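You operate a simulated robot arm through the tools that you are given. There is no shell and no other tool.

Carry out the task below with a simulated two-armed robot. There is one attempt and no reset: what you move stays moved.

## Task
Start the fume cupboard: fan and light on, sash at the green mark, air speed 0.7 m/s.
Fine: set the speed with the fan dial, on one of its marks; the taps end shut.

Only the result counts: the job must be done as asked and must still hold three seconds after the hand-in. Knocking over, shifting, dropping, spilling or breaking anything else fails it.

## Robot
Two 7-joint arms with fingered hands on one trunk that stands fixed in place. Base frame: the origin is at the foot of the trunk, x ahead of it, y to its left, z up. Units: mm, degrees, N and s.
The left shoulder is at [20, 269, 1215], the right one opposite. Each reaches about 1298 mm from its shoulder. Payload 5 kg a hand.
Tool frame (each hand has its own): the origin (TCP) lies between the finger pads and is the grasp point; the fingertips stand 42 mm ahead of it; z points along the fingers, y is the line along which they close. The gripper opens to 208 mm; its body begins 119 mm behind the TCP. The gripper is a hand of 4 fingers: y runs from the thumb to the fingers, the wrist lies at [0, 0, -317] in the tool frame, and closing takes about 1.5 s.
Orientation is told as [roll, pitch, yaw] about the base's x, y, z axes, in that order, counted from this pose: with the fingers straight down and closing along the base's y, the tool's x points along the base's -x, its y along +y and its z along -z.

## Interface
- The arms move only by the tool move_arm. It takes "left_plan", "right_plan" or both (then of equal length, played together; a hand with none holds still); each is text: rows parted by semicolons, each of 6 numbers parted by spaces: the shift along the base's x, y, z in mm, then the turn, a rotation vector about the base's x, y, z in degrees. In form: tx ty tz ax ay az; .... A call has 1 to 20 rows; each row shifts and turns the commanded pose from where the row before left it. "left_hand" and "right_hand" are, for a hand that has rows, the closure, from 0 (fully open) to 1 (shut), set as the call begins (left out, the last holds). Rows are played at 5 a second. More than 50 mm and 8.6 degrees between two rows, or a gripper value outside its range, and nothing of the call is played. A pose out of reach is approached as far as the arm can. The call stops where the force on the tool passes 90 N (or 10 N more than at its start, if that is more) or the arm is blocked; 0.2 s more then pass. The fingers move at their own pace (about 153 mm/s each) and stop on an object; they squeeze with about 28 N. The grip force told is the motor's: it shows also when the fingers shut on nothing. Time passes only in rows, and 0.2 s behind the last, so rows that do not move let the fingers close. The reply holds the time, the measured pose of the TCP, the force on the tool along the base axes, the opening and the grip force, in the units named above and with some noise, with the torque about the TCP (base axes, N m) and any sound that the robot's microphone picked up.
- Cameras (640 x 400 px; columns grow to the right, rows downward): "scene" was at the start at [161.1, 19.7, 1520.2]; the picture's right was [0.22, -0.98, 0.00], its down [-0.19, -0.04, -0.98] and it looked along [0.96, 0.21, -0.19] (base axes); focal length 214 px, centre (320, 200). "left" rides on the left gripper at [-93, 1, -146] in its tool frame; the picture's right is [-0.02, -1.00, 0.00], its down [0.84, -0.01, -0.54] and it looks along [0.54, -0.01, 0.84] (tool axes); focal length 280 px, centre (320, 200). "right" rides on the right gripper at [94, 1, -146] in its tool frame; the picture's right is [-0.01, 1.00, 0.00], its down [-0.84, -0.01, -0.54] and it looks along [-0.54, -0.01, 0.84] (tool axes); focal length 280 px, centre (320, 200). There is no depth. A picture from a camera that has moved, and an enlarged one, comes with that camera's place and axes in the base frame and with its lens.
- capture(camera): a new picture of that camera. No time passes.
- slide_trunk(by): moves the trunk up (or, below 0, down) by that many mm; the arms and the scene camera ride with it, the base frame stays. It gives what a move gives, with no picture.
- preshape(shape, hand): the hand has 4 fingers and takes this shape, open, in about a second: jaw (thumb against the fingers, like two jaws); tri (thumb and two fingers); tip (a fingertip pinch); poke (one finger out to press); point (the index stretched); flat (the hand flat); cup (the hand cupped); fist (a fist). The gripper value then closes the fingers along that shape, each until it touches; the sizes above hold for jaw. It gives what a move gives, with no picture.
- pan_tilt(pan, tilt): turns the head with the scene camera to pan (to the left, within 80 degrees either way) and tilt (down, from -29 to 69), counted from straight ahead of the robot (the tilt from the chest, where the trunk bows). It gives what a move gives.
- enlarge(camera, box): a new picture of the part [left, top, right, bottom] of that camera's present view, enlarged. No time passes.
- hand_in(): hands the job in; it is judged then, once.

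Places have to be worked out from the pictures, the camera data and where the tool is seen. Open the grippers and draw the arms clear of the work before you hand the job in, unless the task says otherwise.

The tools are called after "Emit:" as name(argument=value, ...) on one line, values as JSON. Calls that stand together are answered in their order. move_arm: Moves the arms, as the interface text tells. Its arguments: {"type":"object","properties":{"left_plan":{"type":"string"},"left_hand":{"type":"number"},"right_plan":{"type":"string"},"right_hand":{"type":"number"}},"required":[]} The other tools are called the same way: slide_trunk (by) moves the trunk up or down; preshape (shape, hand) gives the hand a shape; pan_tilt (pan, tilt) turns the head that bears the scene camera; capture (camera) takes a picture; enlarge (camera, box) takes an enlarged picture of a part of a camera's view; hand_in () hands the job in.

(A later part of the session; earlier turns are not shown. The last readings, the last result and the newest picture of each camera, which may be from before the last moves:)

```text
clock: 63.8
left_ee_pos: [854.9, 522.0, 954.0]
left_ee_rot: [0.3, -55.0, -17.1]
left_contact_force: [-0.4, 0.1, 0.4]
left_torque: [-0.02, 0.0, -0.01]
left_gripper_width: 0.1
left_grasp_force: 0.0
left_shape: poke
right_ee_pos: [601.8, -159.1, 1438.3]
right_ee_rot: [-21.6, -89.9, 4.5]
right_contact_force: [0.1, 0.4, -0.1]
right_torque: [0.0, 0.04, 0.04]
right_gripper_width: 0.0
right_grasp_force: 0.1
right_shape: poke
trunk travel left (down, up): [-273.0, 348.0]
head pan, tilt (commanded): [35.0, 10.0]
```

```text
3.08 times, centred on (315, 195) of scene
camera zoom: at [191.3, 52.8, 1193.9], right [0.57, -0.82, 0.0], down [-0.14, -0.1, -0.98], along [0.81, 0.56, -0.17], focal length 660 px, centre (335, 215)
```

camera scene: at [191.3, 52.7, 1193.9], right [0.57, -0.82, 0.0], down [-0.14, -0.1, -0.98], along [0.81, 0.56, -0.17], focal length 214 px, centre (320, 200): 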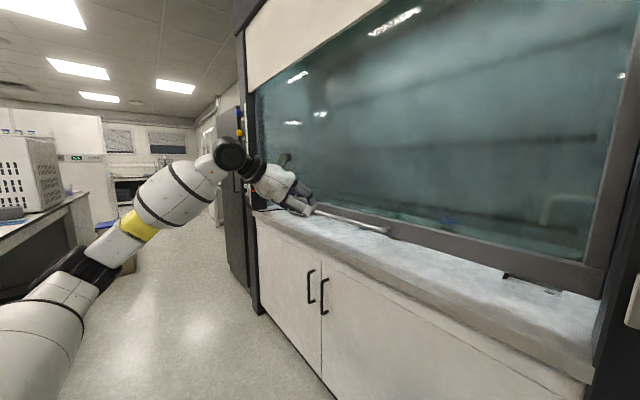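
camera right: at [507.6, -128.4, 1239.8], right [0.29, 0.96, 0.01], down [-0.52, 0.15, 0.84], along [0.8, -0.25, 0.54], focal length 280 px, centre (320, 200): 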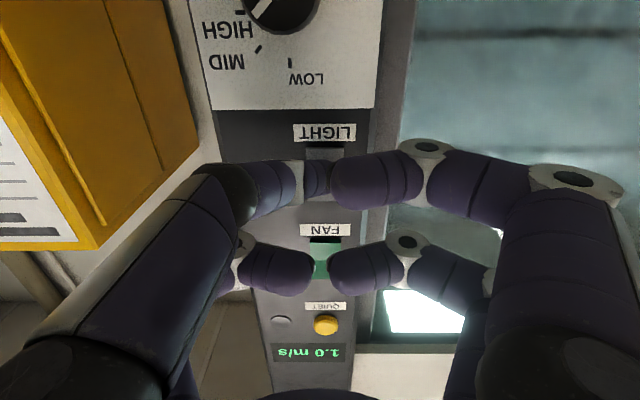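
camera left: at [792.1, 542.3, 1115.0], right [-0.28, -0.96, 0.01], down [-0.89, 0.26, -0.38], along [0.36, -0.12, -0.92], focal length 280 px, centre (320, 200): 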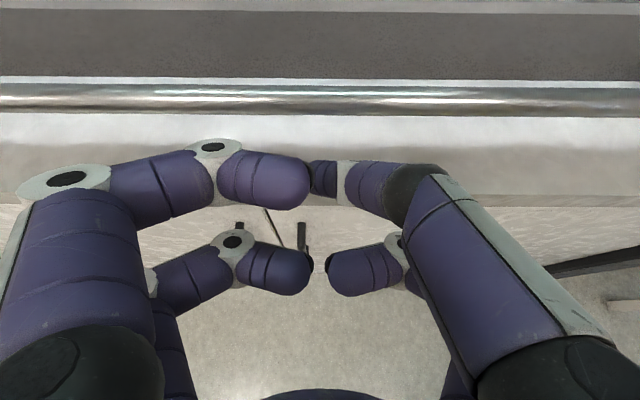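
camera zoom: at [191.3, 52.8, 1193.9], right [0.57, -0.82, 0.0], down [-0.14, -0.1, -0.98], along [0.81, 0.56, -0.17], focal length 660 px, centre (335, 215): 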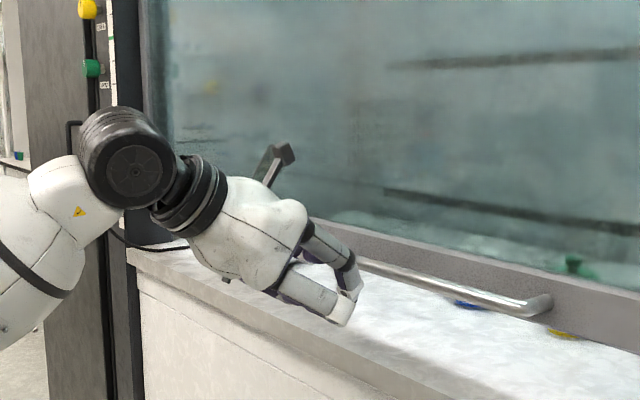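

The bar is now nearer; I'll enlarge to measure its apparent thickness and thus its distance more exactly.

Emit:
enlarge(camera="left", box=[260, 60, 400, 220])

Emit:
enlarge(camera="scene", box=[300, 190, 390, 250])

```text
2.50 times, centred on (330, 140) of left
camera zoom: at [792.1, 542.3, 1115.0], right [-0.28, -0.96, 0.01], down [-0.89, 0.26, -0.38], along [0.36, -0.12, -0.92], focal length 701 px, centre (295, 350)
```

zoom: 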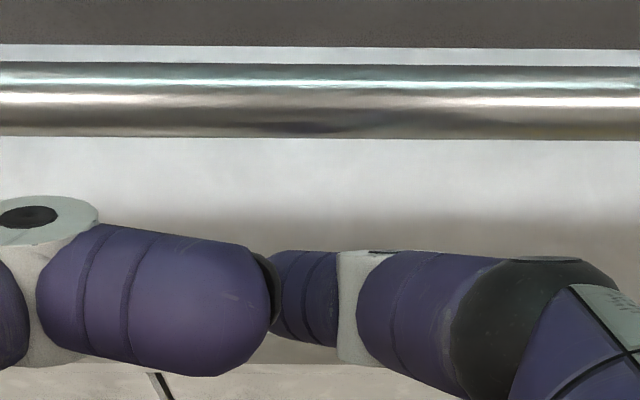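

```text
6.67 times, centred on (345, 220) of scene
camera zoom: at [191.3, 52.8, 1193.9], right [0.57, -0.82, 0.0], down [-0.14, -0.1, -0.98], along [0.81, 0.56, -0.17], focal length 1430 px, centre (153, 67)
```

zoom: 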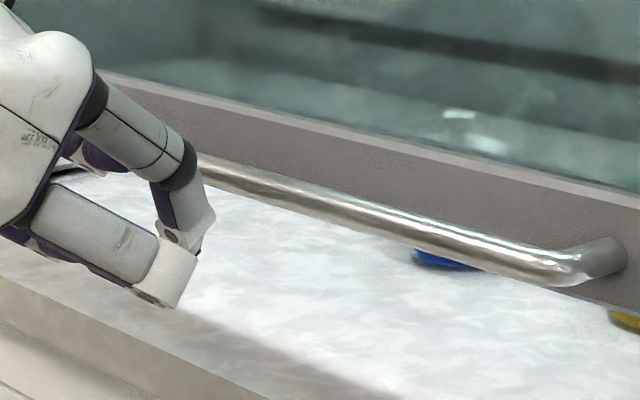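

The thickness ratio puts the bar at about n = 714, z = 986 with radius ≈ 8 mm. I'll shift up 16 mm and forward 24 mm so that the fingertip is under the bar with a few mm of clearance.

Emit:
move_arm(left_plan="0 0 8 0 0 0; 0 0 8 0 0 0; 7.65 -2.34 0 0 0 0; 7.65 -2.34 0 0 0 0; 7.65 -2.34 0 0 0 0; 0 0 0 0 0 0; 0 0 0 0 0 0")

Emit:
enlarge(camera="left", box=[220, 40, 440, 220])

Emit:
enlarge(camera="scene", box=[300, 190, 390, 250])

```text
clock: 65.4
left_ee_pos: [877.0, 513.5, 969.3]
left_ee_rot: [0.4, -55.0, -17.0]
left_contact_force: [-0.1, 0.1, 0.4]
left_torque: [0.0, -0.01, 0.01]
left_gripper_width: 0.0
left_grasp_force: 0.0
left_shape: poke
right_ee_pos: [603.6, -157.6, 1437.2]
right_ee_rot: [-18.6, -89.9, 1.7]
right_contact_force: [0.4, -0.6, -0.7]
right_torque: [0.0, 0.01, -0.01]
right_gripper_width: 0.0
right_grasp_force: 0.0
right_shape: poke
trunk travel left (down, up): [-273.0, 348.0]
head pan, tilt (commanded): [35.0, 10.0]
```

```text
2.22 times, centred on (330, 130) of left
camera zoom: at [814.1, 534.4, 1130.6], right [-0.28, -0.96, 0.01], down [-0.89, 0.26, -0.38], along [0.36, -0.12, -0.92], focal length 623 px, centre (298, 356)
```

zoom: 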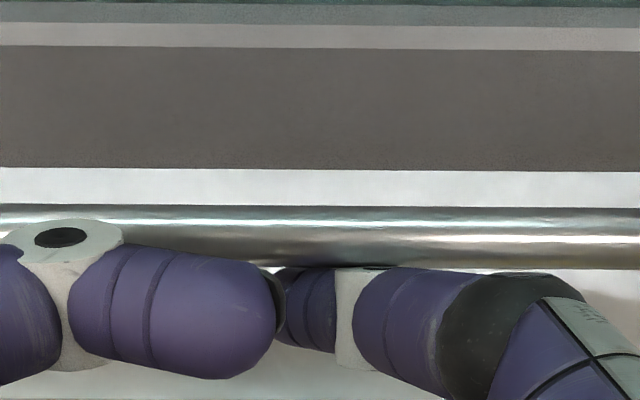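

```text
6.67 times, centred on (345, 220) of scene
camera zoom: at [191.3, 52.7, 1193.9], right [0.57, -0.82, 0.0], down [-0.14, -0.1, -0.98], along [0.81, 0.56, -0.17], focal length 1430 px, centre (153, 67)
```

zoom: 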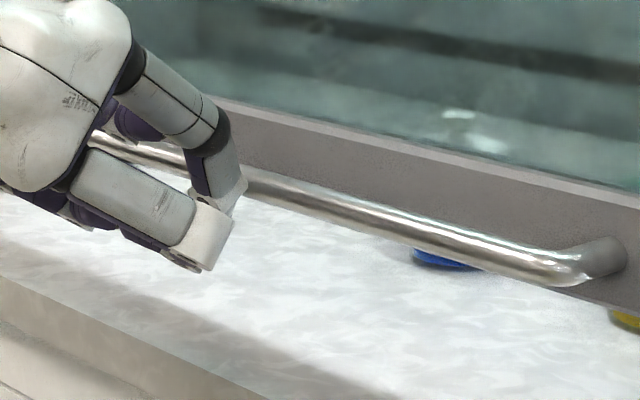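

The tip is under the bar and the near finger above it. I'll go 6 mm further in, then lift gently 20 mm to see how the sash responds.

Emit:
move_arm(left_plan="5.74 -1.75 0 0 0 0; 0 0 3 0 0 0; 0 0 3 0 0 0; 0 0 4 0 0 0; 0 0 4 0 0 0; 0 0 4 0 0 0; 0 0 4 0 0 0; 0 0 0 0 0 0")

Emit:
enlarge(camera="left", box=[220, 40, 440, 220])

Emit:
enlarge(camera="scene", box=[230, 130, 400, 260])

```text
clock: 67.2
left_ee_pos: [882.3, 513.3, 995.0]
left_ee_rot: [0.5, -55.2, -17.1]
left_contact_force: [-36.4, 6.6, 0.4]
left_torque: [-0.01, -0.03, -0.64]
left_gripper_width: 0.0
left_grasp_force: 0.1
left_shape: poke
right_ee_pos: [599.8, -157.7, 1440.2]
right_ee_rot: [-164.0, -90.0, 147.0]
right_contact_force: [0.8, 0.2, 0.0]
right_torque: [-0.02, -0.03, 0.04]
right_gripper_width: 0.0
right_grasp_force: 0.2
right_shape: poke
trunk travel left (down, up): [-273.0, 348.0]
head pan, tilt (commanded): [35.0, 10.0]
```

```text
2.22 times, centred on (330, 130) of left
camera zoom: at [818.7, 534.0, 1155.8], right [-0.28, -0.96, 0.01], down [-0.89, 0.26, -0.38], along [0.37, -0.12, -0.92], focal length 623 px, centre (298, 356)
```

zoom: 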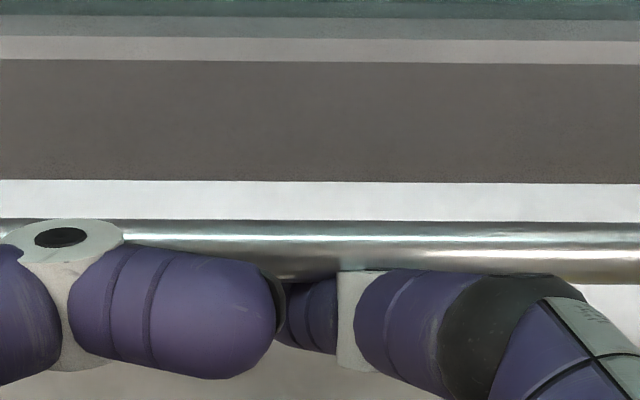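

```text
3.08 times, centred on (315, 195) of scene
camera zoom: at [189.3, 53.1, 1194.4], right [0.57, -0.82, 0.0], down [-0.14, -0.1, -0.98], along [0.81, 0.57, -0.17], focal length 660 px, centre (335, 215)
```

zoom: 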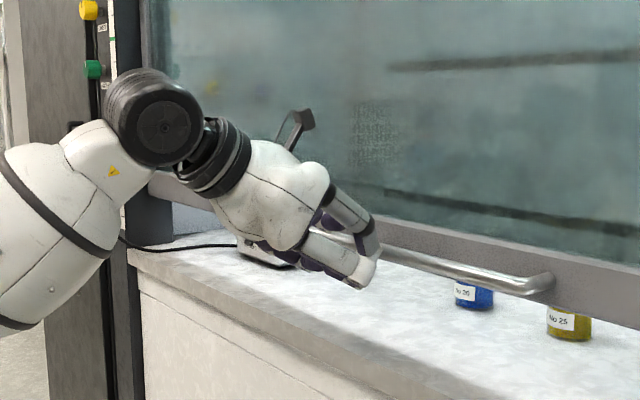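

The sash rises easily, with about 36 N horizontal push. I'll ease back 3 mm to reduce that and lift another 20 mm to watch the forces.

Emit:
move_arm(left_plan="-2.9 0.9 2 0 0 0; 0 0 5 0 0 0; 0 0 5 0 0 0; 0 0 5 0 0 0; 0 0 5 0 0 0; 0 0 0 0 0 0")

Emit:
enlarge(camera="left", box=[220, 40, 440, 220])

Emit:
enlarge(camera="scene", box=[220, 100, 400, 260])

```text
clock: 68.6
left_ee_pos: [881.6, 514.4, 1013.8]
left_ee_rot: [0.3, -55.0, -17.1]
left_contact_force: [-17.8, 4.4, -7.6]
left_torque: [0.13, 0.14, -0.25]
left_gripper_width: 0.0
left_grasp_force: 0.1
left_shape: poke
right_ee_pos: [602.3, -157.1, 1437.6]
right_ee_rot: [-40.8, -89.9, 23.8]
right_contact_force: [0.2, -0.5, -0.8]
right_torque: [0.0, 0.02, 0.01]
right_gripper_width: 0.0
right_grasp_force: 0.0
right_shape: poke
trunk travel left (down, up): [-273.0, 348.0]
head pan, tilt (commanded): [35.0, 10.0]
```

```text
2.22 times, centred on (330, 130) of left
camera zoom: at [817.9, 534.4, 1174.4], right [-0.28, -0.96, 0.01], down [-0.89, 0.26, -0.38], along [0.36, -0.12, -0.92], focal length 623 px, centre (298, 356)
```

zoom: 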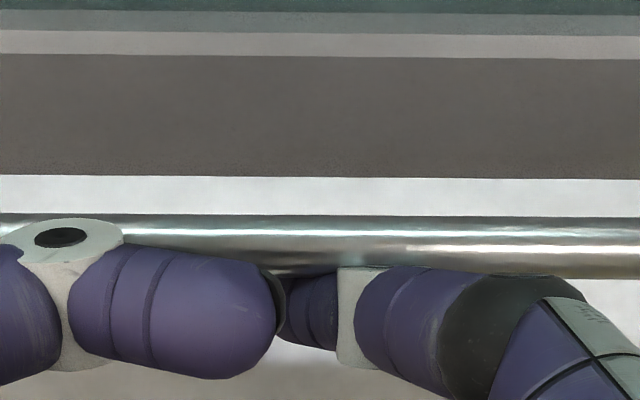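

```text
2.50 times, centred on (310, 180) of scene
camera zoom: at [190.8, 53.2, 1193.9], right [0.57, -0.82, 0.0], down [-0.14, -0.1, -0.98], along [0.81, 0.56, -0.17], focal length 536 px, centre (345, 250)
```

zoom: 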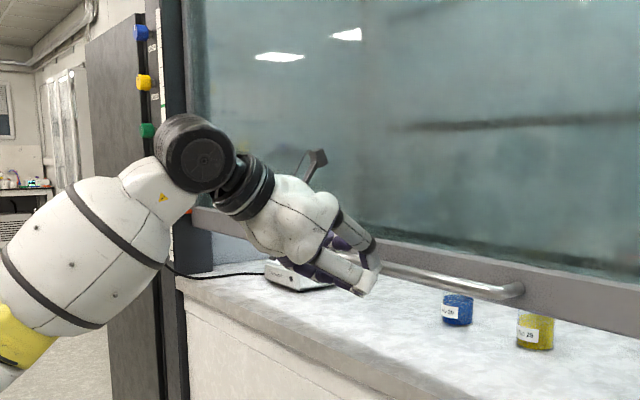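

Lifting works with modest force. I'll lift another 200 mm in 10 mm steps.

Emit:
move_arm(left_plan="0 0 10 0 0 0; 0 0 10 0 0 0; 0 0 10 0 0 0; 0 0 10 0 0 0; 0 0 10 0 0 0; 0 0 10 0 0 0; 0 0 10 0 0 0; 0 0 10 0 0 0; 0 0 10 0 0 0; 0 0 10 0 0 0; 0 0 10 0 0 0; 0 0 10 0 0 0; 0 0 10 0 0 0; 0 0 10 0 0 0; 0 0 10 0 0 0; 0 0 10 0 0 0; 0 0 10 0 0 0; 0 0 10 0 0 0; 0 0 10 0 0 0; 0 0 10 0 0 0")

Emit:
enlarge(camera="left", box=[220, 40, 440, 220])

Emit:
enlarge(camera="scene", box=[220, 60, 400, 220])

```text
clock: 72.8
left_ee_pos: [880.0, 512.9, 1217.2]
left_ee_rot: [0.3, -55.1, -17.1]
left_contact_force: [-5.6, 4.5, 0.5]
left_torque: [-0.04, 0.01, 0.0]
left_gripper_width: 0.0
left_grasp_force: 0.1
left_shape: poke
right_ee_pos: [602.0, -158.2, 1439.0]
right_ee_rot: [-28.6, -90.0, 11.6]
right_contact_force: [-0.7, -0.2, 0.5]
right_torque: [0.03, 0.02, 0.04]
right_gripper_width: 0.0
right_grasp_force: 0.0
right_shape: poke
trunk travel left (down, up): [-273.0, 348.0]
head pan, tilt (commanded): [35.0, 10.0]
```

```text
2.22 times, centred on (330, 130) of left
camera zoom: at [816.2, 533.9, 1377.5], right [-0.28, -0.96, 0.01], down [-0.89, 0.26, -0.38], along [0.37, -0.12, -0.92], focal length 623 px, centre (298, 356)
```

zoom: 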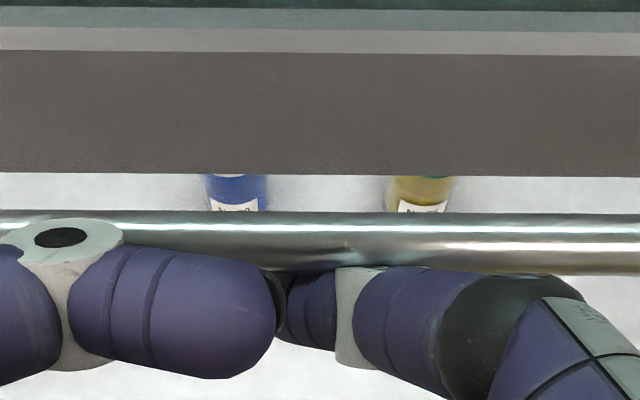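

```text
2.50 times, centred on (310, 140) of scene
camera zoom: at [190.6, 52.8, 1194.3], right [0.57, -0.82, 0.0], down [-0.14, -0.1, -0.98], along [0.81, 0.56, -0.17], focal length 536 px, centre (345, 350)
```

zoom: 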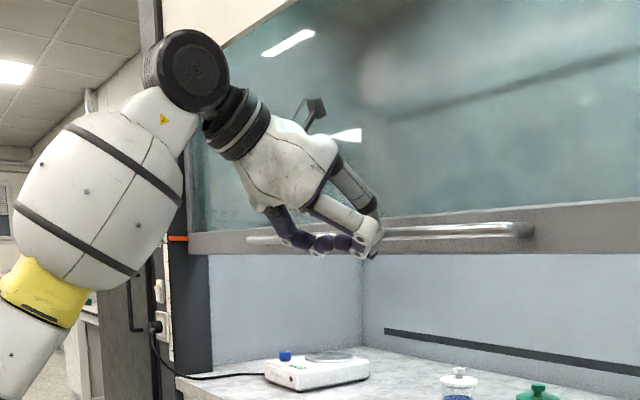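

The sash is up about 240 mm; my estimate for the green mark is about 334 mm above the start. I'll lift another 75 mm and then check.

Emit:
move_arm(left_plan="0 0 10 0 0 0; 0 0 10 0 0 0; 0 0 10 0 0 0; 0 0 10 0 0 0; 0 0 10 0 0 0; 0 0 10 0 0 0; 0 0 10 0 0 0; 0 0 5 0 0 0; 0 0 0 0 0 0; 0 0 0 0 0 0")

Emit:
capture(camera="scene")

Emit:
enlarge(camera="scene", box=[220, 60, 300, 220])

```text
clock: 75.0
left_ee_pos: [879.8, 514.3, 1290.4]
left_ee_rot: [0.3, -55.0, -17.1]
left_contact_force: [-0.4, 0.1, -0.6]
left_torque: [0.0, 0.0, 0.01]
left_gripper_width: 0.1
left_grasp_force: 0.0
left_shape: poke
right_ee_pos: [601.9, -158.3, 1437.6]
right_ee_rot: [-20.6, -89.9, 3.4]
right_contact_force: [-0.7, -0.5, 0.4]
right_torque: [-0.01, -0.06, 0.01]
right_gripper_width: 0.0
right_grasp_force: 0.0
right_shape: poke
trunk travel left (down, up): [-273.0, 348.0]
head pan, tilt (commanded): [35.0, 10.0]
```

```text
taken
camera scene: at [191.2, 52.7, 1194.0], right [0.57, -0.82, 0.0], down [-0.14, -0.1, -0.98], along [0.81, 0.56, -0.17], focal length 214 px, centre (320, 200)
```

scene: 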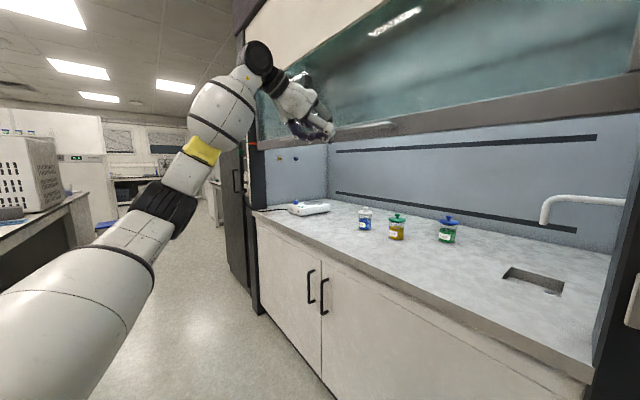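

```text
2.50 times, centred on (260, 140) of scene
camera zoom: at [191.2, 52.7, 1194.0], right [0.57, -0.82, 0.0], down [-0.14, -0.1, -0.98], along [0.81, 0.56, -0.17], focal length 536 px, centre (470, 350)
```

zoom: 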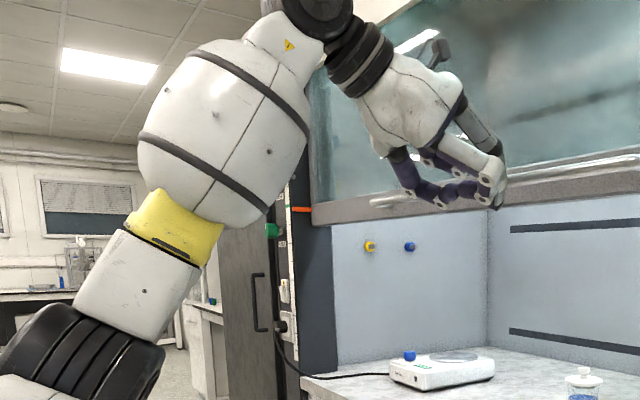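

The arm force is near zero, so the sash holds by itself. The pointer and scale are just visible next to the arm; I'll enlarge that spot.

Emit:
enlarge(camera="scene", box=[238, 125, 270, 155])

Emit:
enlarge(camera="left", box=[220, 40, 440, 220])

```text
13.33 times, centred on (254, 140) of scene
camera zoom: at [191.2, 52.7, 1194.0], right [0.57, -0.82, 0.0], down [-0.14, -0.1, -0.98], along [0.81, 0.56, -0.17], focal length 2860 px, centre (1200, 1000)
```

zoom: 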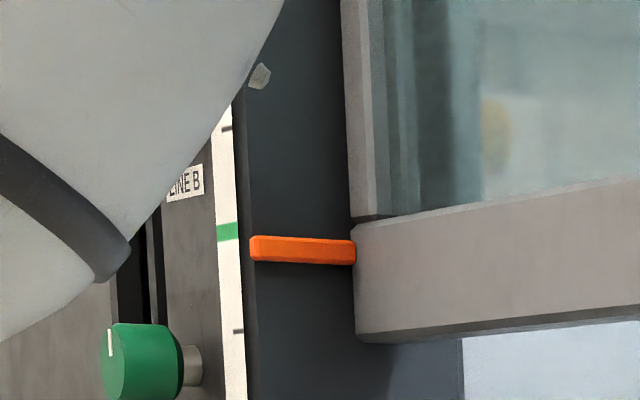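

```text
2.22 times, centred on (330, 130) of left
camera zoom: at [817.3, 533.9, 1450.9], right [-0.28, -0.96, 0.01], down [-0.89, 0.26, -0.38], along [0.36, -0.12, -0.92], focal length 623 px, centre (298, 356)
```

zoom: 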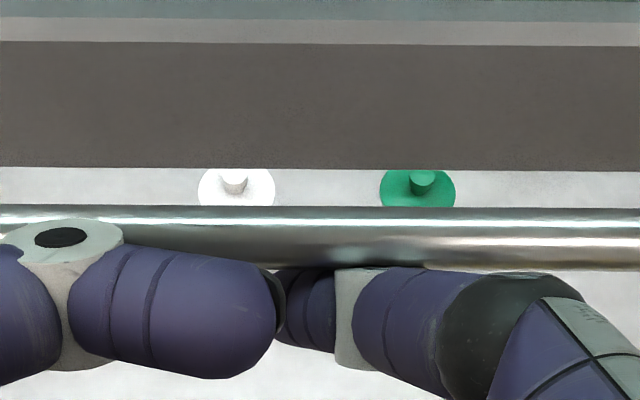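

The pointer tip is about 20 px (≈10 mm) below the green mark (ticks are ~100 px = 50 mm apart), and the bar sits slightly above the finger. I'll raise slowly by 14 mm in 2 mm steps and look again.

Emit:
move_arm(left_plan="0 0 2 0 0 0; 0 0 2 0 0 0; 0 0 2 0 0 0; 0 0 2 0 0 0; 0 0 2 0 0 0; 0 0 2 0 0 0; 0 0 2 0 0 0; 0 0 0 0 0 0; 0 0 0 0 0 0")

Emit:
enlarge(camera="scene", box=[238, 125, 270, 155])

Emit:
enlarge(camera="left", box=[220, 40, 440, 220])

```text
clock: 77.0
left_ee_pos: [879.6, 512.3, 1303.6]
left_ee_rot: [0.3, -55.0, -17.0]
left_contact_force: [-3.4, 1.2, -3.4]
left_torque: [0.06, 0.04, -0.04]
left_gripper_width: 0.2
left_grasp_force: 0.2
left_shape: poke
right_ee_pos: [603.1, -158.7, 1437.0]
right_ee_rot: [-27.1, -89.9, 10.1]
right_contact_force: [0.6, 0.2, 0.3]
right_torque: [0.01, 0.02, -0.05]
right_gripper_width: 0.0
right_grasp_force: 0.1
right_shape: poke
trunk travel left (down, up): [-273.0, 348.0]
head pan, tilt (commanded): [35.0, 10.0]
```

```text
13.33 times, centred on (254, 140) of scene
camera zoom: at [191.3, 53.0, 1194.0], right [0.57, -0.82, 0.0], down [-0.14, -0.1, -0.98], along [0.81, 0.56, -0.17], focal length 2860 px, centre (1200, 1000)
```

zoom: 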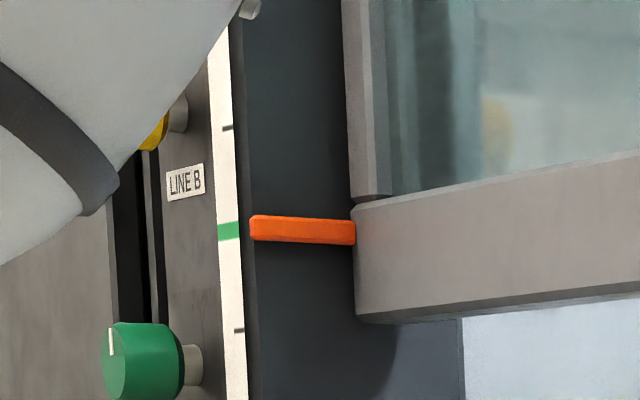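

```text
2.22 times, centred on (330, 130) of left
camera zoom: at [817.2, 534.2, 1464.4], right [-0.28, -0.96, 0.01], down [-0.89, 0.26, -0.38], along [0.36, -0.12, -0.92], focal length 623 px, centre (298, 356)
```

zoom: 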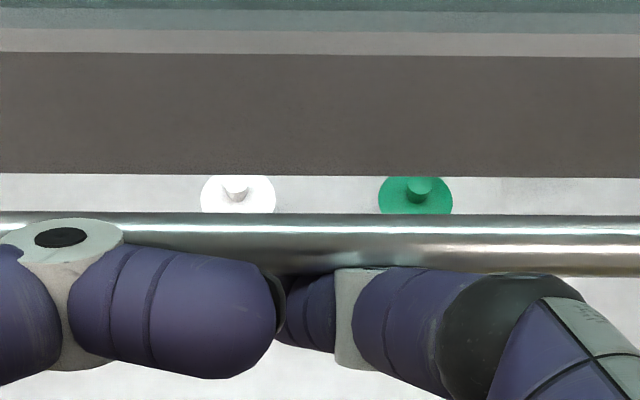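

The pointer is now level with the green mark (within about 1 mm). I'll lower the finger 8 mm to release the bar and see whether the sash stays.

Emit:
move_arm(left_plan="0 0 -2 0 0 0; 0 0 -2 0 0 0; 0 0 -2 0 0 0; 0 0 -2 0 0 0; 0 0 0 0 0 0; 0 0 0 0 0 0; 0 0 0 0 0 0")

Emit:
enlarge(camera="scene", box=[238, 125, 270, 155])

Emit:
enlarge(camera="left", box=[220, 40, 440, 220])

```text
clock: 78.6
left_ee_pos: [879.2, 511.8, 1294.6]
left_ee_rot: [0.3, -55.0, -17.1]
left_contact_force: [0.4, 0.3, 0.3]
left_torque: [0.04, -0.03, 0.05]
left_gripper_width: 0.0
left_grasp_force: 0.0
left_shape: poke
right_ee_pos: [603.3, -158.1, 1438.4]
right_ee_rot: [-19.3, -90.0, 2.2]
right_contact_force: [0.4, -0.2, 0.0]
right_torque: [0.01, 0.03, -0.03]
right_gripper_width: 0.0
right_grasp_force: 0.0
right_shape: poke
trunk travel left (down, up): [-273.0, 348.0]
head pan, tilt (commanded): [35.0, 10.0]
```

```text
13.33 times, centred on (254, 140) of scene
camera zoom: at [191.3, 52.7, 1193.9], right [0.57, -0.82, 0.0], down [-0.14, -0.1, -0.98], along [0.81, 0.56, -0.17], focal length 2860 px, centre (1200, 1000)
```

zoom: 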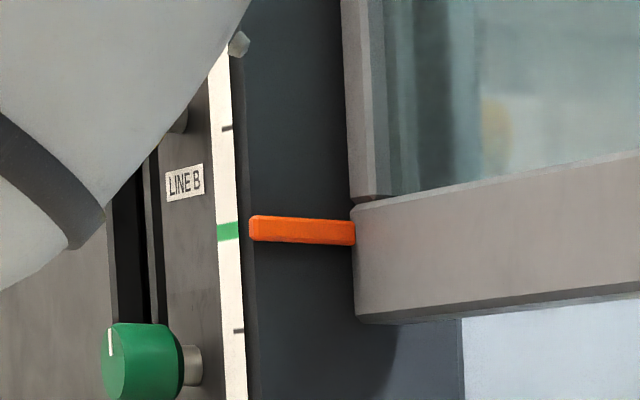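

```text
2.22 times, centred on (330, 130) of left
camera zoom: at [817.3, 533.4, 1456.1], right [-0.28, -0.96, 0.01], down [-0.89, 0.26, -0.38], along [0.36, -0.12, -0.92], focal length 623 px, centre (298, 356)
```

zoom: 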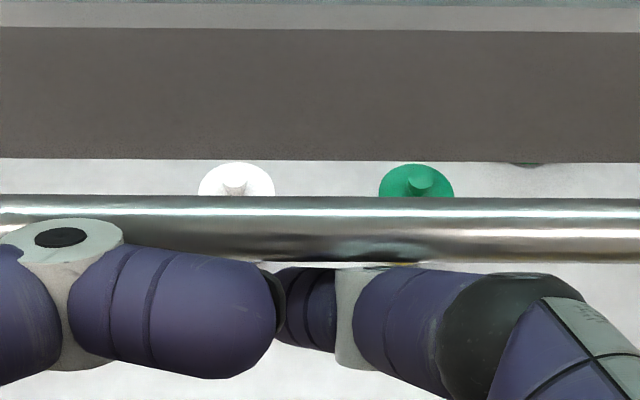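

The sash stays at the mark. I'll withdraw the left hand straight back, away from the bar.

Emit:
move_arm(left_plan="-9.56 2.92 0 0 0 0; -9.56 2.92 0 0 0 0; -9.56 2.92 0 0 0 0; -9.56 2.92 0 0 0 0; -9.56 2.92 0 0 0 0; -9.56 2.92 0 0 0 0; -9.56 2.92 0 0 0 0; -9.56 2.92 0 0 0 0; -9.56 2.92 0 0 0 0; -9.56 2.92 0 0 0 0; -9.56 2.92 0 0 0 0; -9.56 2.92 0 0 0 0; -9.56 2.92 0 0 0 0; -9.56 2.92 0 0 0 0; -9.56 2.92 0 0 0 0; 0 0 0 0 0 0")

Emit:
enlarge(camera="scene", box=[238, 125, 270, 155])

Emit:
pan_tilt(pan=-10, tilt=0)

Emit:
capture(camera="scene")

Emit:
capture(camera="right")

```text
clock: 82.0
left_ee_pos: [735.8, 556.9, 1295.3]
left_ee_rot: [0.3, -54.9, -17.0]
left_contact_force: [-1.1, -0.1, 0.6]
left_torque: [0.02, 0.0, 0.01]
left_gripper_width: 0.0
left_grasp_force: 0.0
left_shape: poke
right_ee_pos: [603.1, -158.9, 1438.1]
right_ee_rot: [-18.1, -89.9, 1.0]
right_contact_force: [-0.8, 0.5, -0.2]
right_torque: [0.01, 0.01, 0.0]
right_gripper_width: 0.0
right_grasp_force: 0.1
right_shape: poke
trunk travel left (down, up): [-273.0, 348.0]
head pan, tilt (commanded): [35.0, 10.0]
```

```text
13.33 times, centred on (254, 140) of scene
camera zoom: at [191.3, 52.7, 1193.9], right [0.57, -0.82, 0.0], down [-0.14, -0.1, -0.98], along [0.81, 0.56, -0.17], focal length 2860 px, centre (1200, 1000)
```

zoom: 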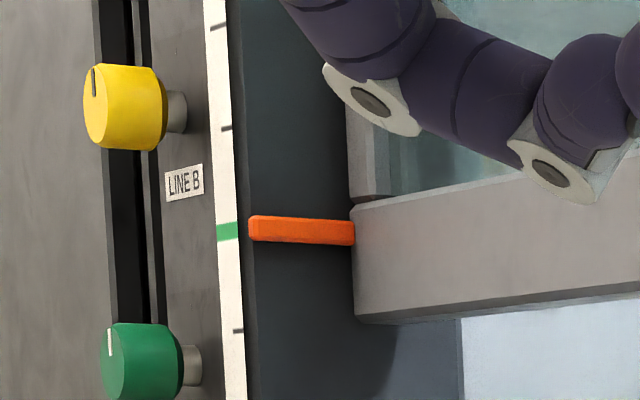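

```text
clock: 83.1
left_ee_pos: [735.2, 556.4, 1295.7]
left_ee_rot: [0.3, -55.0, -17.1]
left_contact_force: [-0.2, -0.3, 0.9]
left_torque: [0.02, 0.02, 0.02]
left_gripper_width: 0.0
left_grasp_force: 0.1
left_shape: poke
right_ee_pos: [602.5, -158.3, 1438.5]
right_ee_rot: [-19.3, -90.0, 2.3]
right_contact_force: [-0.3, -0.2, 0.6]
right_torque: [0.01, -0.01, 0.03]
right_gripper_width: 0.4
right_grasp_force: 0.1
right_shape: poke
trunk travel left (down, up): [-273.0, 348.0]
head pan, tilt (commanded): [-10.0, 0.0]
```

```text
taken
camera scene: at [203.8, -16.2, 1209.9], right [-0.17, -0.98, 0.0], down [0.0, 0.0, -1.0], along [0.98, -0.17, 0.0], focal length 214 px, centre (320, 200)
```

scene: 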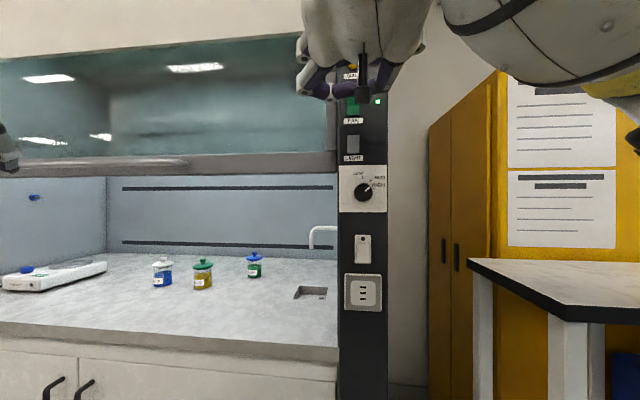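

```text
taken
camera right: at [464.1, -115.6, 1345.0], right [0.29, 0.96, 0.01], down [-0.52, 0.15, 0.84], along [0.8, -0.25, 0.54], focal length 280 px, centre (320, 200)
```

right: 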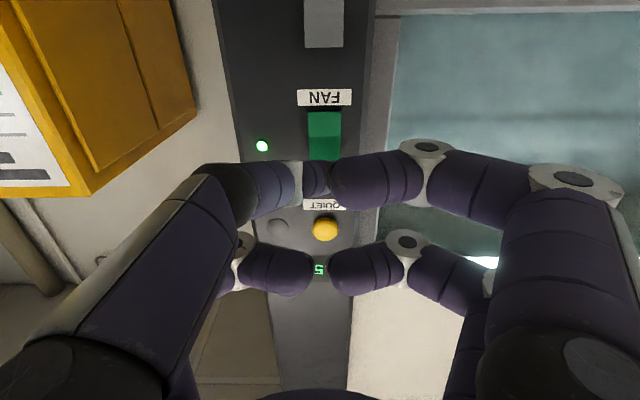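

The display seems to show x.5 behind the finger. I'll enlarge the dial to read its pointer and the mark angles precisely.

Emit:
enlarge(camera="scene", box=[335, 160, 391, 216])

Emit:
enlarge(camera="right", box=[230, 180, 400, 300])

```text
7.14 times, centred on (363, 188) of scene
camera zoom: at [203.8, -16.2, 1209.9], right [-0.17, -0.98, 0.0], down [0.0, 0.0, -1.0], along [0.98, -0.17, 0.0], focal length 1532 px, centre (13, 286)
```

zoom: 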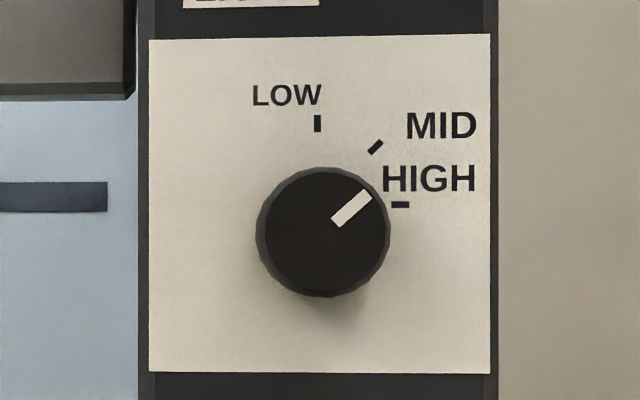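

```text
3.33 times, centred on (315, 240) of right
camera zoom: at [464.1, -115.6, 1345.0], right [0.29, 0.96, 0.01], down [-0.52, 0.15, 0.84], along [0.8, -0.25, 0.54], focal length 935 px, centre (337, 67)
```

zoom: 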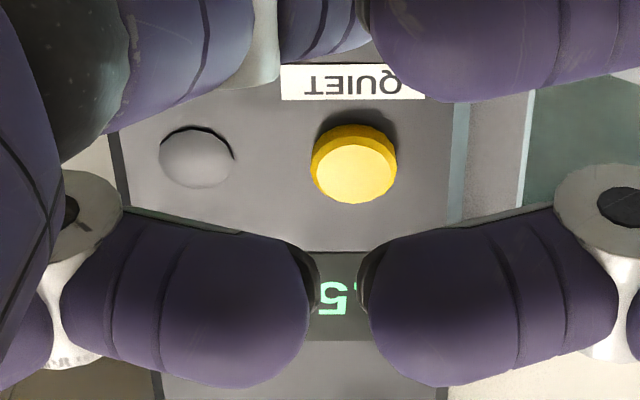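

The dial pointer stands at about 50°, with ticks at LOW (up), MID (45°) and HIGH (right), and the display shows 0.5. Since the horizontal hand is too close for the arm down there, I'll pitch the right hand to 45° downward, further back, and then look at the "tri" shape for gripping the knob.

Emit:
move_arm(right_plan="-4 2 -10 2.19 7.17 0; -4 2 -10 2.19 7.17 0; -4 2 -10 2.19 7.17 0; -4 2 -10 2.19 7.17 0; -4 2 -10 2.19 7.17 0; -4 2 -10 2.19 7.17 0; -4 0 -10 0 0 0; 0 0 -10 0 0 0; 0 0 0 0 0 0; 0 0 0 0 0 0")

Emit:
preshape(shape="tri", hand="right")

Emit:
capture(camera="right")

Emit:
capture(camera="scene")

```text
clock: 85.3
left_ee_pos: [736.2, 556.4, 1294.9]
left_ee_rot: [0.3, -55.0, -17.1]
left_contact_force: [-0.3, 0.9, 0.3]
left_torque: [0.01, 0.0, 0.0]
left_gripper_width: 0.0
left_grasp_force: 0.1
left_shape: poke
right_ee_pos: [574.0, -146.1, 1357.4]
right_ee_rot: [-0.2, -44.9, -17.0]
right_contact_force: [-0.3, -0.2, -0.1]
right_torque: [0.0, 0.0, 0.0]
right_gripper_width: 0.0
right_grasp_force: 0.0
right_shape: poke
trunk travel left (down, up): [-273.0, 348.0]
head pan, tilt (commanded): [-10.0, 0.0]
```

```text
clock: 86.2
left_ee_pos: [736.1, 557.2, 1295.0]
left_ee_rot: [0.3, -55.0, -17.2]
left_contact_force: [0.1, -0.2, 0.0]
left_torque: [-0.01, -0.01, 0.03]
left_gripper_width: 0.1
left_grasp_force: 0.0
left_shape: poke
right_ee_pos: [574.2, -145.1, 1357.6]
right_ee_rot: [-0.1, -45.0, -16.9]
right_contact_force: [0.4, 0.1, -1.1]
right_torque: [-0.01, -0.01, 0.01]
right_gripper_width: 208.0
right_grasp_force: 0.1
right_shape: tri
trunk travel left (down, up): [-273.0, 348.0]
head pan, tilt (commanded): [-10.0, 0.0]
```

```text
taken
camera right: at [413.4, -96.1, 1395.5], right [0.3, 0.95, 0.01], down [0.2, -0.07, 0.98], along [0.93, -0.29, -0.22], focal length 280 px, centre (320, 200)
```

right: 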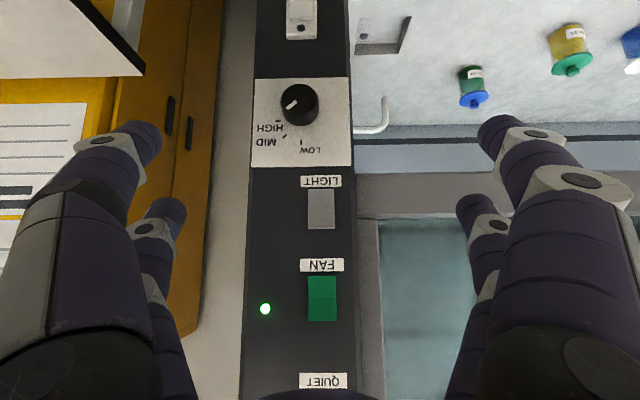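

```text
taken
camera scene: at [203.8, -16.2, 1209.9], right [-0.17, -0.98, 0.0], down [0.0, 0.0, -1.0], along [0.98, -0.17, 0.0], focal length 214 px, centre (320, 200)
```

scene: 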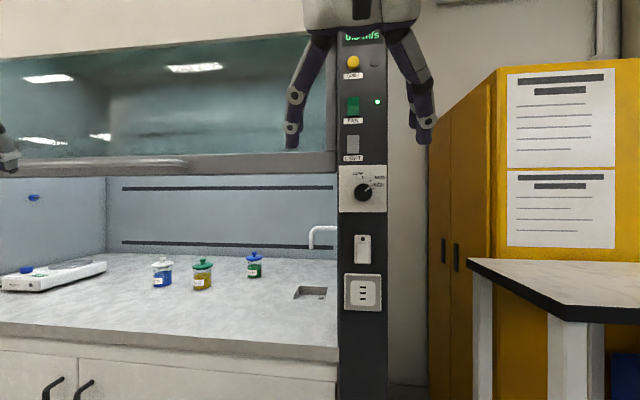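

The right camera now sees the dial well. I'll enlarge it to check the knob's axis against the tick marks, and read the display.

Emit:
enlarge(camera="right", box=[240, 60, 360, 180])

Emit:
enlarge(camera="scene", box=[320, 10, 410, 80])

```text
3.33 times, centred on (300, 120) of right
camera zoom: at [413.4, -96.1, 1395.5], right [0.3, 0.95, 0.01], down [0.2, -0.07, 0.98], along [0.93, -0.29, -0.22], focal length 935 px, centre (387, 467)
```

zoom: 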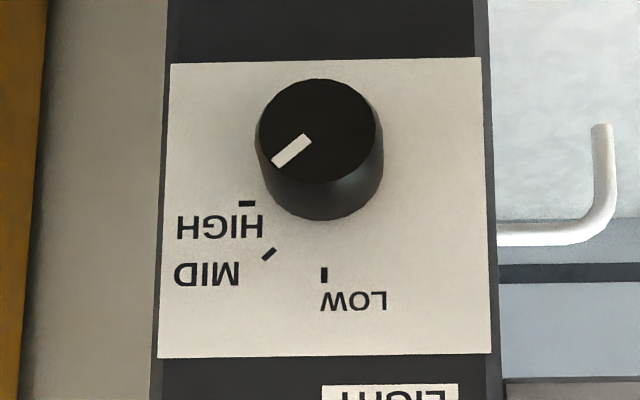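

```text
5.71 times, centred on (365, 45) of scene
camera zoom: at [203.8, -16.2, 1209.9], right [-0.17, -0.98, 0.0], down [0.0, 0.0, -1.0], along [0.98, -0.17, 0.0], focal length 1226 px, centre (63, 1086)
```

zoom: 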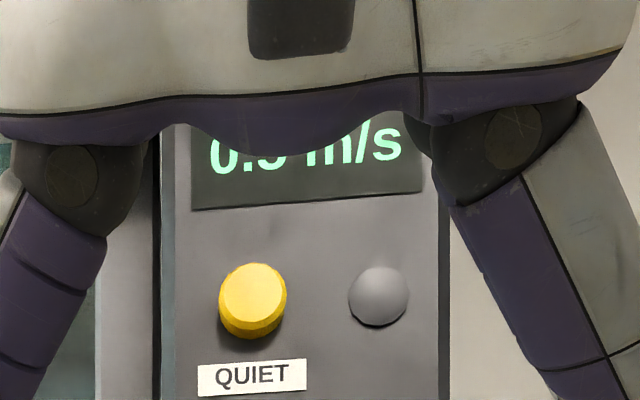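

The display reads 0.5 m/s at a pointer angle of about 50°. Let me look again at the settled tri shape.

Emit:
move_arm(right_plan="0 0 0 0 0 0; 0 0 0 0 0 0; 0 0 0 0 0 0; 0 0 0 0 0 0")

Emit:
capture(camera="right")

Emit:
capture(camera="scene")

```text
clock: 87.2
left_ee_pos: [734.4, 555.9, 1295.2]
left_ee_rot: [0.3, -54.9, -17.1]
left_contact_force: [0.4, -0.2, 1.1]
left_torque: [-0.01, 0.0, 0.0]
left_gripper_width: 0.0
left_grasp_force: 0.1
left_shape: poke
right_ee_pos: [573.7, -146.8, 1358.5]
right_ee_rot: [-0.1, -44.9, -16.9]
right_contact_force: [0.2, 0.3, -0.5]
right_torque: [-0.01, 0.0, -0.02]
right_gripper_width: 207.7
right_grasp_force: 0.0
right_shape: tri
trunk travel left (down, up): [-273.0, 348.0]
head pan, tilt (commanded): [-10.0, 0.0]
```

```text
taken
camera right: at [413.5, -96.1, 1395.5], right [0.3, 0.95, 0.01], down [0.2, -0.07, 0.98], along [0.93, -0.29, -0.22], focal length 280 px, centre (320, 200)
```

right: 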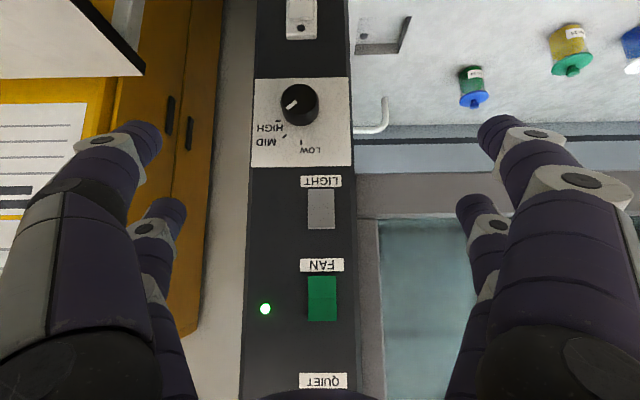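

```text
taken
camera scene: at [203.8, -16.2, 1209.9], right [-0.17, -0.98, 0.0], down [0.0, 0.0, -1.0], along [0.98, -0.17, 0.0], focal length 214 px, centre (320, 200)
```

scene: 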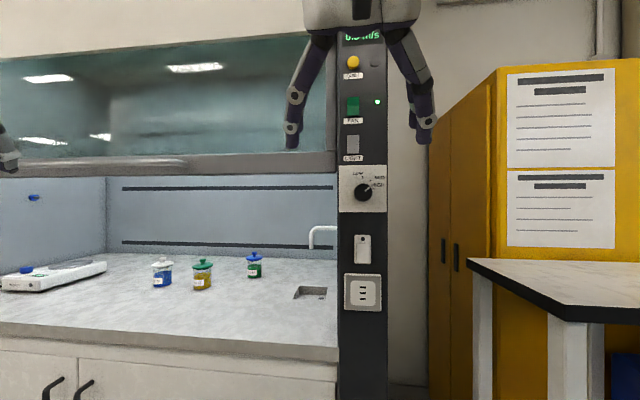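

I'll close the right hand partly in the tri shape (0.6) to see how the fingers come together.

Emit:
move_arm(right_plan="0 0 0 0 0 0; 0 0 0 0 0 0; 0 0 0 0 0 0; 0 0 0 0 0 0; 0 0 0 0 0 0; 0 0 0 0 0 0", right_hand=0.65)

Emit:
capture(camera="right")

Emit:
enlarge(camera="scene", box=[280, 0, 450, 160])

```text
clock: 88.6
left_ee_pos: [736.0, 556.2, 1295.1]
left_ee_rot: [0.3, -55.0, -17.1]
left_contact_force: [-0.5, -0.6, -0.5]
left_torque: [-0.02, -0.01, 0.02]
left_gripper_width: 0.1
left_grasp_force: 0.0
left_shape: poke
right_ee_pos: [573.4, -145.7, 1356.6]
right_ee_rot: [-0.2, -44.9, -16.9]
right_contact_force: [-0.3, -0.4, -0.9]
right_torque: [-0.01, 0.0, -0.01]
right_gripper_width: 73.1
right_grasp_force: 0.1
right_shape: tri
trunk travel left (down, up): [-273.0, 348.0]
head pan, tilt (commanded): [-10.0, 0.0]
```

```text
taken
camera right: at [413.5, -96.1, 1395.5], right [0.3, 0.95, 0.01], down [0.2, -0.07, 0.98], along [0.93, -0.29, -0.22], focal length 280 px, centre (320, 200)
```

right: 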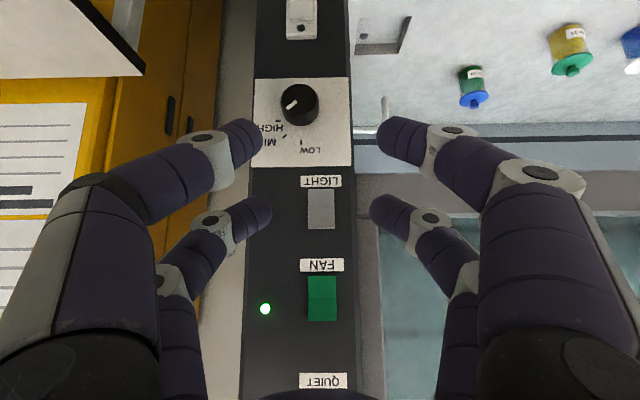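

```text
2.50 times, centred on (365, 80) of scene
camera zoom: at [203.8, -16.2, 1209.9], right [-0.17, -0.98, 0.0], down [0.0, 0.0, -1.0], along [0.98, -0.17, 0.0], focal length 536 px, centre (208, 500)
```

zoom: 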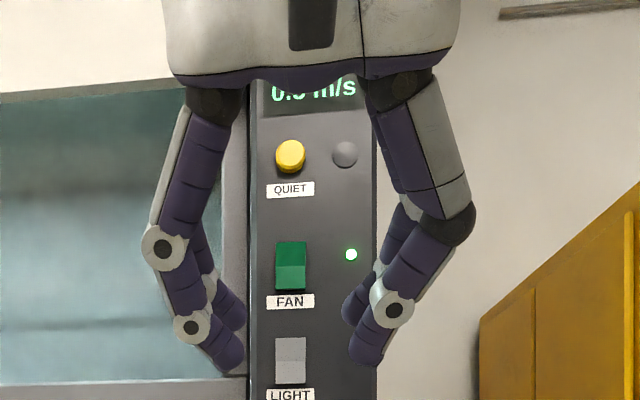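

In this shape the four fingers form two pairs about ±31 mm apart, too wide for a 41 mm knob. I'll try the "tip" shape, partly closed.

Emit:
preshape(shape="tip", hand="right")

Emit:
move_arm(right_plan="0 0 0 0 0 0; 0 0 0 0 0 0; 0 0 0 0 0 0; 0 0 0 0 0 0; 0 0 0 0 0 0; 0 0 0 0 0 0; 0 0 0 0 0 0", right_hand=0.65)

Emit:
capture(camera="right")

Emit:
enlarge(camera="scene", box=[280, 0, 450, 160])

```text
clock: 89.5
left_ee_pos: [735.2, 557.6, 1294.9]
left_ee_rot: [0.3, -54.9, -17.1]
left_contact_force: [0.0, -0.2, -1.0]
left_torque: [0.03, 0.01, 0.02]
left_gripper_width: 0.0
left_grasp_force: 0.1
left_shape: poke
right_ee_pos: [574.4, -146.6, 1357.2]
right_ee_rot: [-0.1, -44.9, -16.9]
right_contact_force: [-1.1, -0.4, -0.1]
right_torque: [0.03, -0.02, 0.0]
right_gripper_width: 208.0
right_grasp_force: 0.1
right_shape: tip
trunk travel left (down, up): [-273.0, 348.0]
head pan, tilt (commanded): [-10.0, 0.0]
```

```text
clock: 91.1
left_ee_pos: [735.8, 556.6, 1294.9]
left_ee_rot: [0.2, -55.0, -17.0]
left_contact_force: [0.5, 0.2, 0.1]
left_torque: [0.0, 0.01, -0.01]
left_gripper_width: 0.0
left_grasp_force: 0.0
left_shape: poke
right_ee_pos: [574.6, -145.7, 1357.7]
right_ee_rot: [-0.1, -44.9, -16.9]
right_contact_force: [0.1, -0.1, -0.1]
right_torque: [0.05, 0.03, 0.02]
right_gripper_width: 73.3
right_grasp_force: 0.1
right_shape: tip
trunk travel left (down, up): [-273.0, 348.0]
head pan, tilt (commanded): [-10.0, 0.0]
```

```text
taken
camera right: at [413.5, -96.1, 1395.5], right [0.3, 0.95, 0.01], down [0.2, -0.07, 0.98], along [0.93, -0.29, -0.22], focal length 280 px, centre (320, 200)
```

right: 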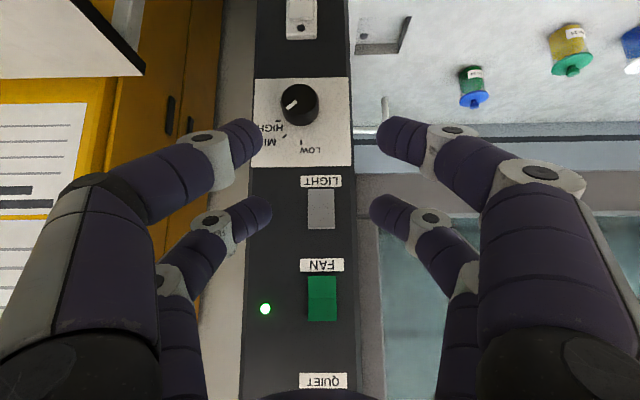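

```text
2.50 times, centred on (365, 80) of scene
camera zoom: at [203.8, -16.2, 1209.9], right [-0.17, -0.98, 0.0], down [0.0, 0.0, -1.0], along [0.98, -0.17, 0.0], focal length 536 px, centre (208, 500)
```

zoom: 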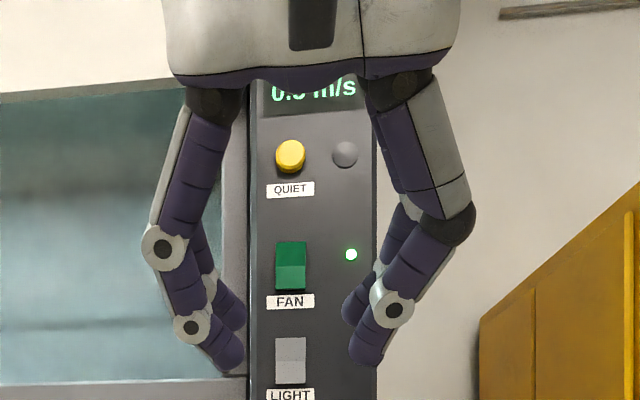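

All pinch shapes behave alike: two finger pairs. With the hand at 45°, the forward (upper) pair can straddle the knob while the other pair stays clear in front, and the TCP lies on the knob's axis. I'll move in front of the dial at that pose.

Emit:
move_arm(right_plan="-1.7 -5.6 -16 0 0 0; -1.7 -5.6 -17 0 0 0; -1.7 -5.6 -17 0 0 0; -1.8 -5.7 -17 0 0 0; 0 0 -17 0 0 0; 0 0 -17 0 0 0; 0 0 -17 0 0 0; 0 0 -16 0 0 0; 0 0 0 0 0 0; 0 0 0 0 0 0")

Emit:
capture(camera="right")

Emit:
enlarge(camera="scene", box=[290, 100, 440, 260])

```text
clock: 93.3
left_ee_pos: [735.6, 556.0, 1294.4]
left_ee_rot: [0.3, -54.9, -17.1]
left_contact_force: [0.8, -0.4, -0.4]
left_torque: [0.02, -0.01, 0.0]
left_gripper_width: 0.1
left_grasp_force: 0.1
left_shape: poke
right_ee_pos: [567.4, -169.4, 1224.5]
right_ee_rot: [-0.2, -44.8, -16.6]
right_contact_force: [1.0, -0.4, -0.9]
right_torque: [-0.05, -0.01, -0.02]
right_gripper_width: 73.1
right_grasp_force: 0.0
right_shape: tip
trunk travel left (down, up): [-273.0, 348.0]
head pan, tilt (commanded): [-10.0, 0.0]
```

```text
taken
camera right: at [407.7, -118.8, 1262.5], right [0.3, 0.95, 0.01], down [0.21, -0.07, 0.98], along [0.93, -0.29, -0.22], focal length 280 px, centre (320, 200)
```

right: 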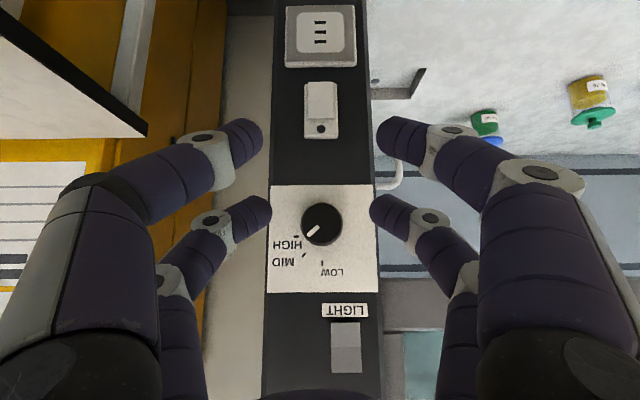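

```text
2.50 times, centred on (365, 180) of scene
camera zoom: at [203.9, -16.2, 1209.9], right [-0.17, -0.98, 0.0], down [0.0, 0.0, -1.0], along [0.98, -0.17, 0.0], focal length 536 px, centre (208, 250)
```

zoom: 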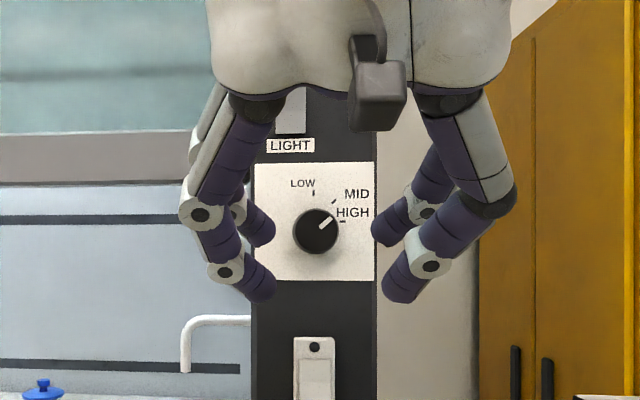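

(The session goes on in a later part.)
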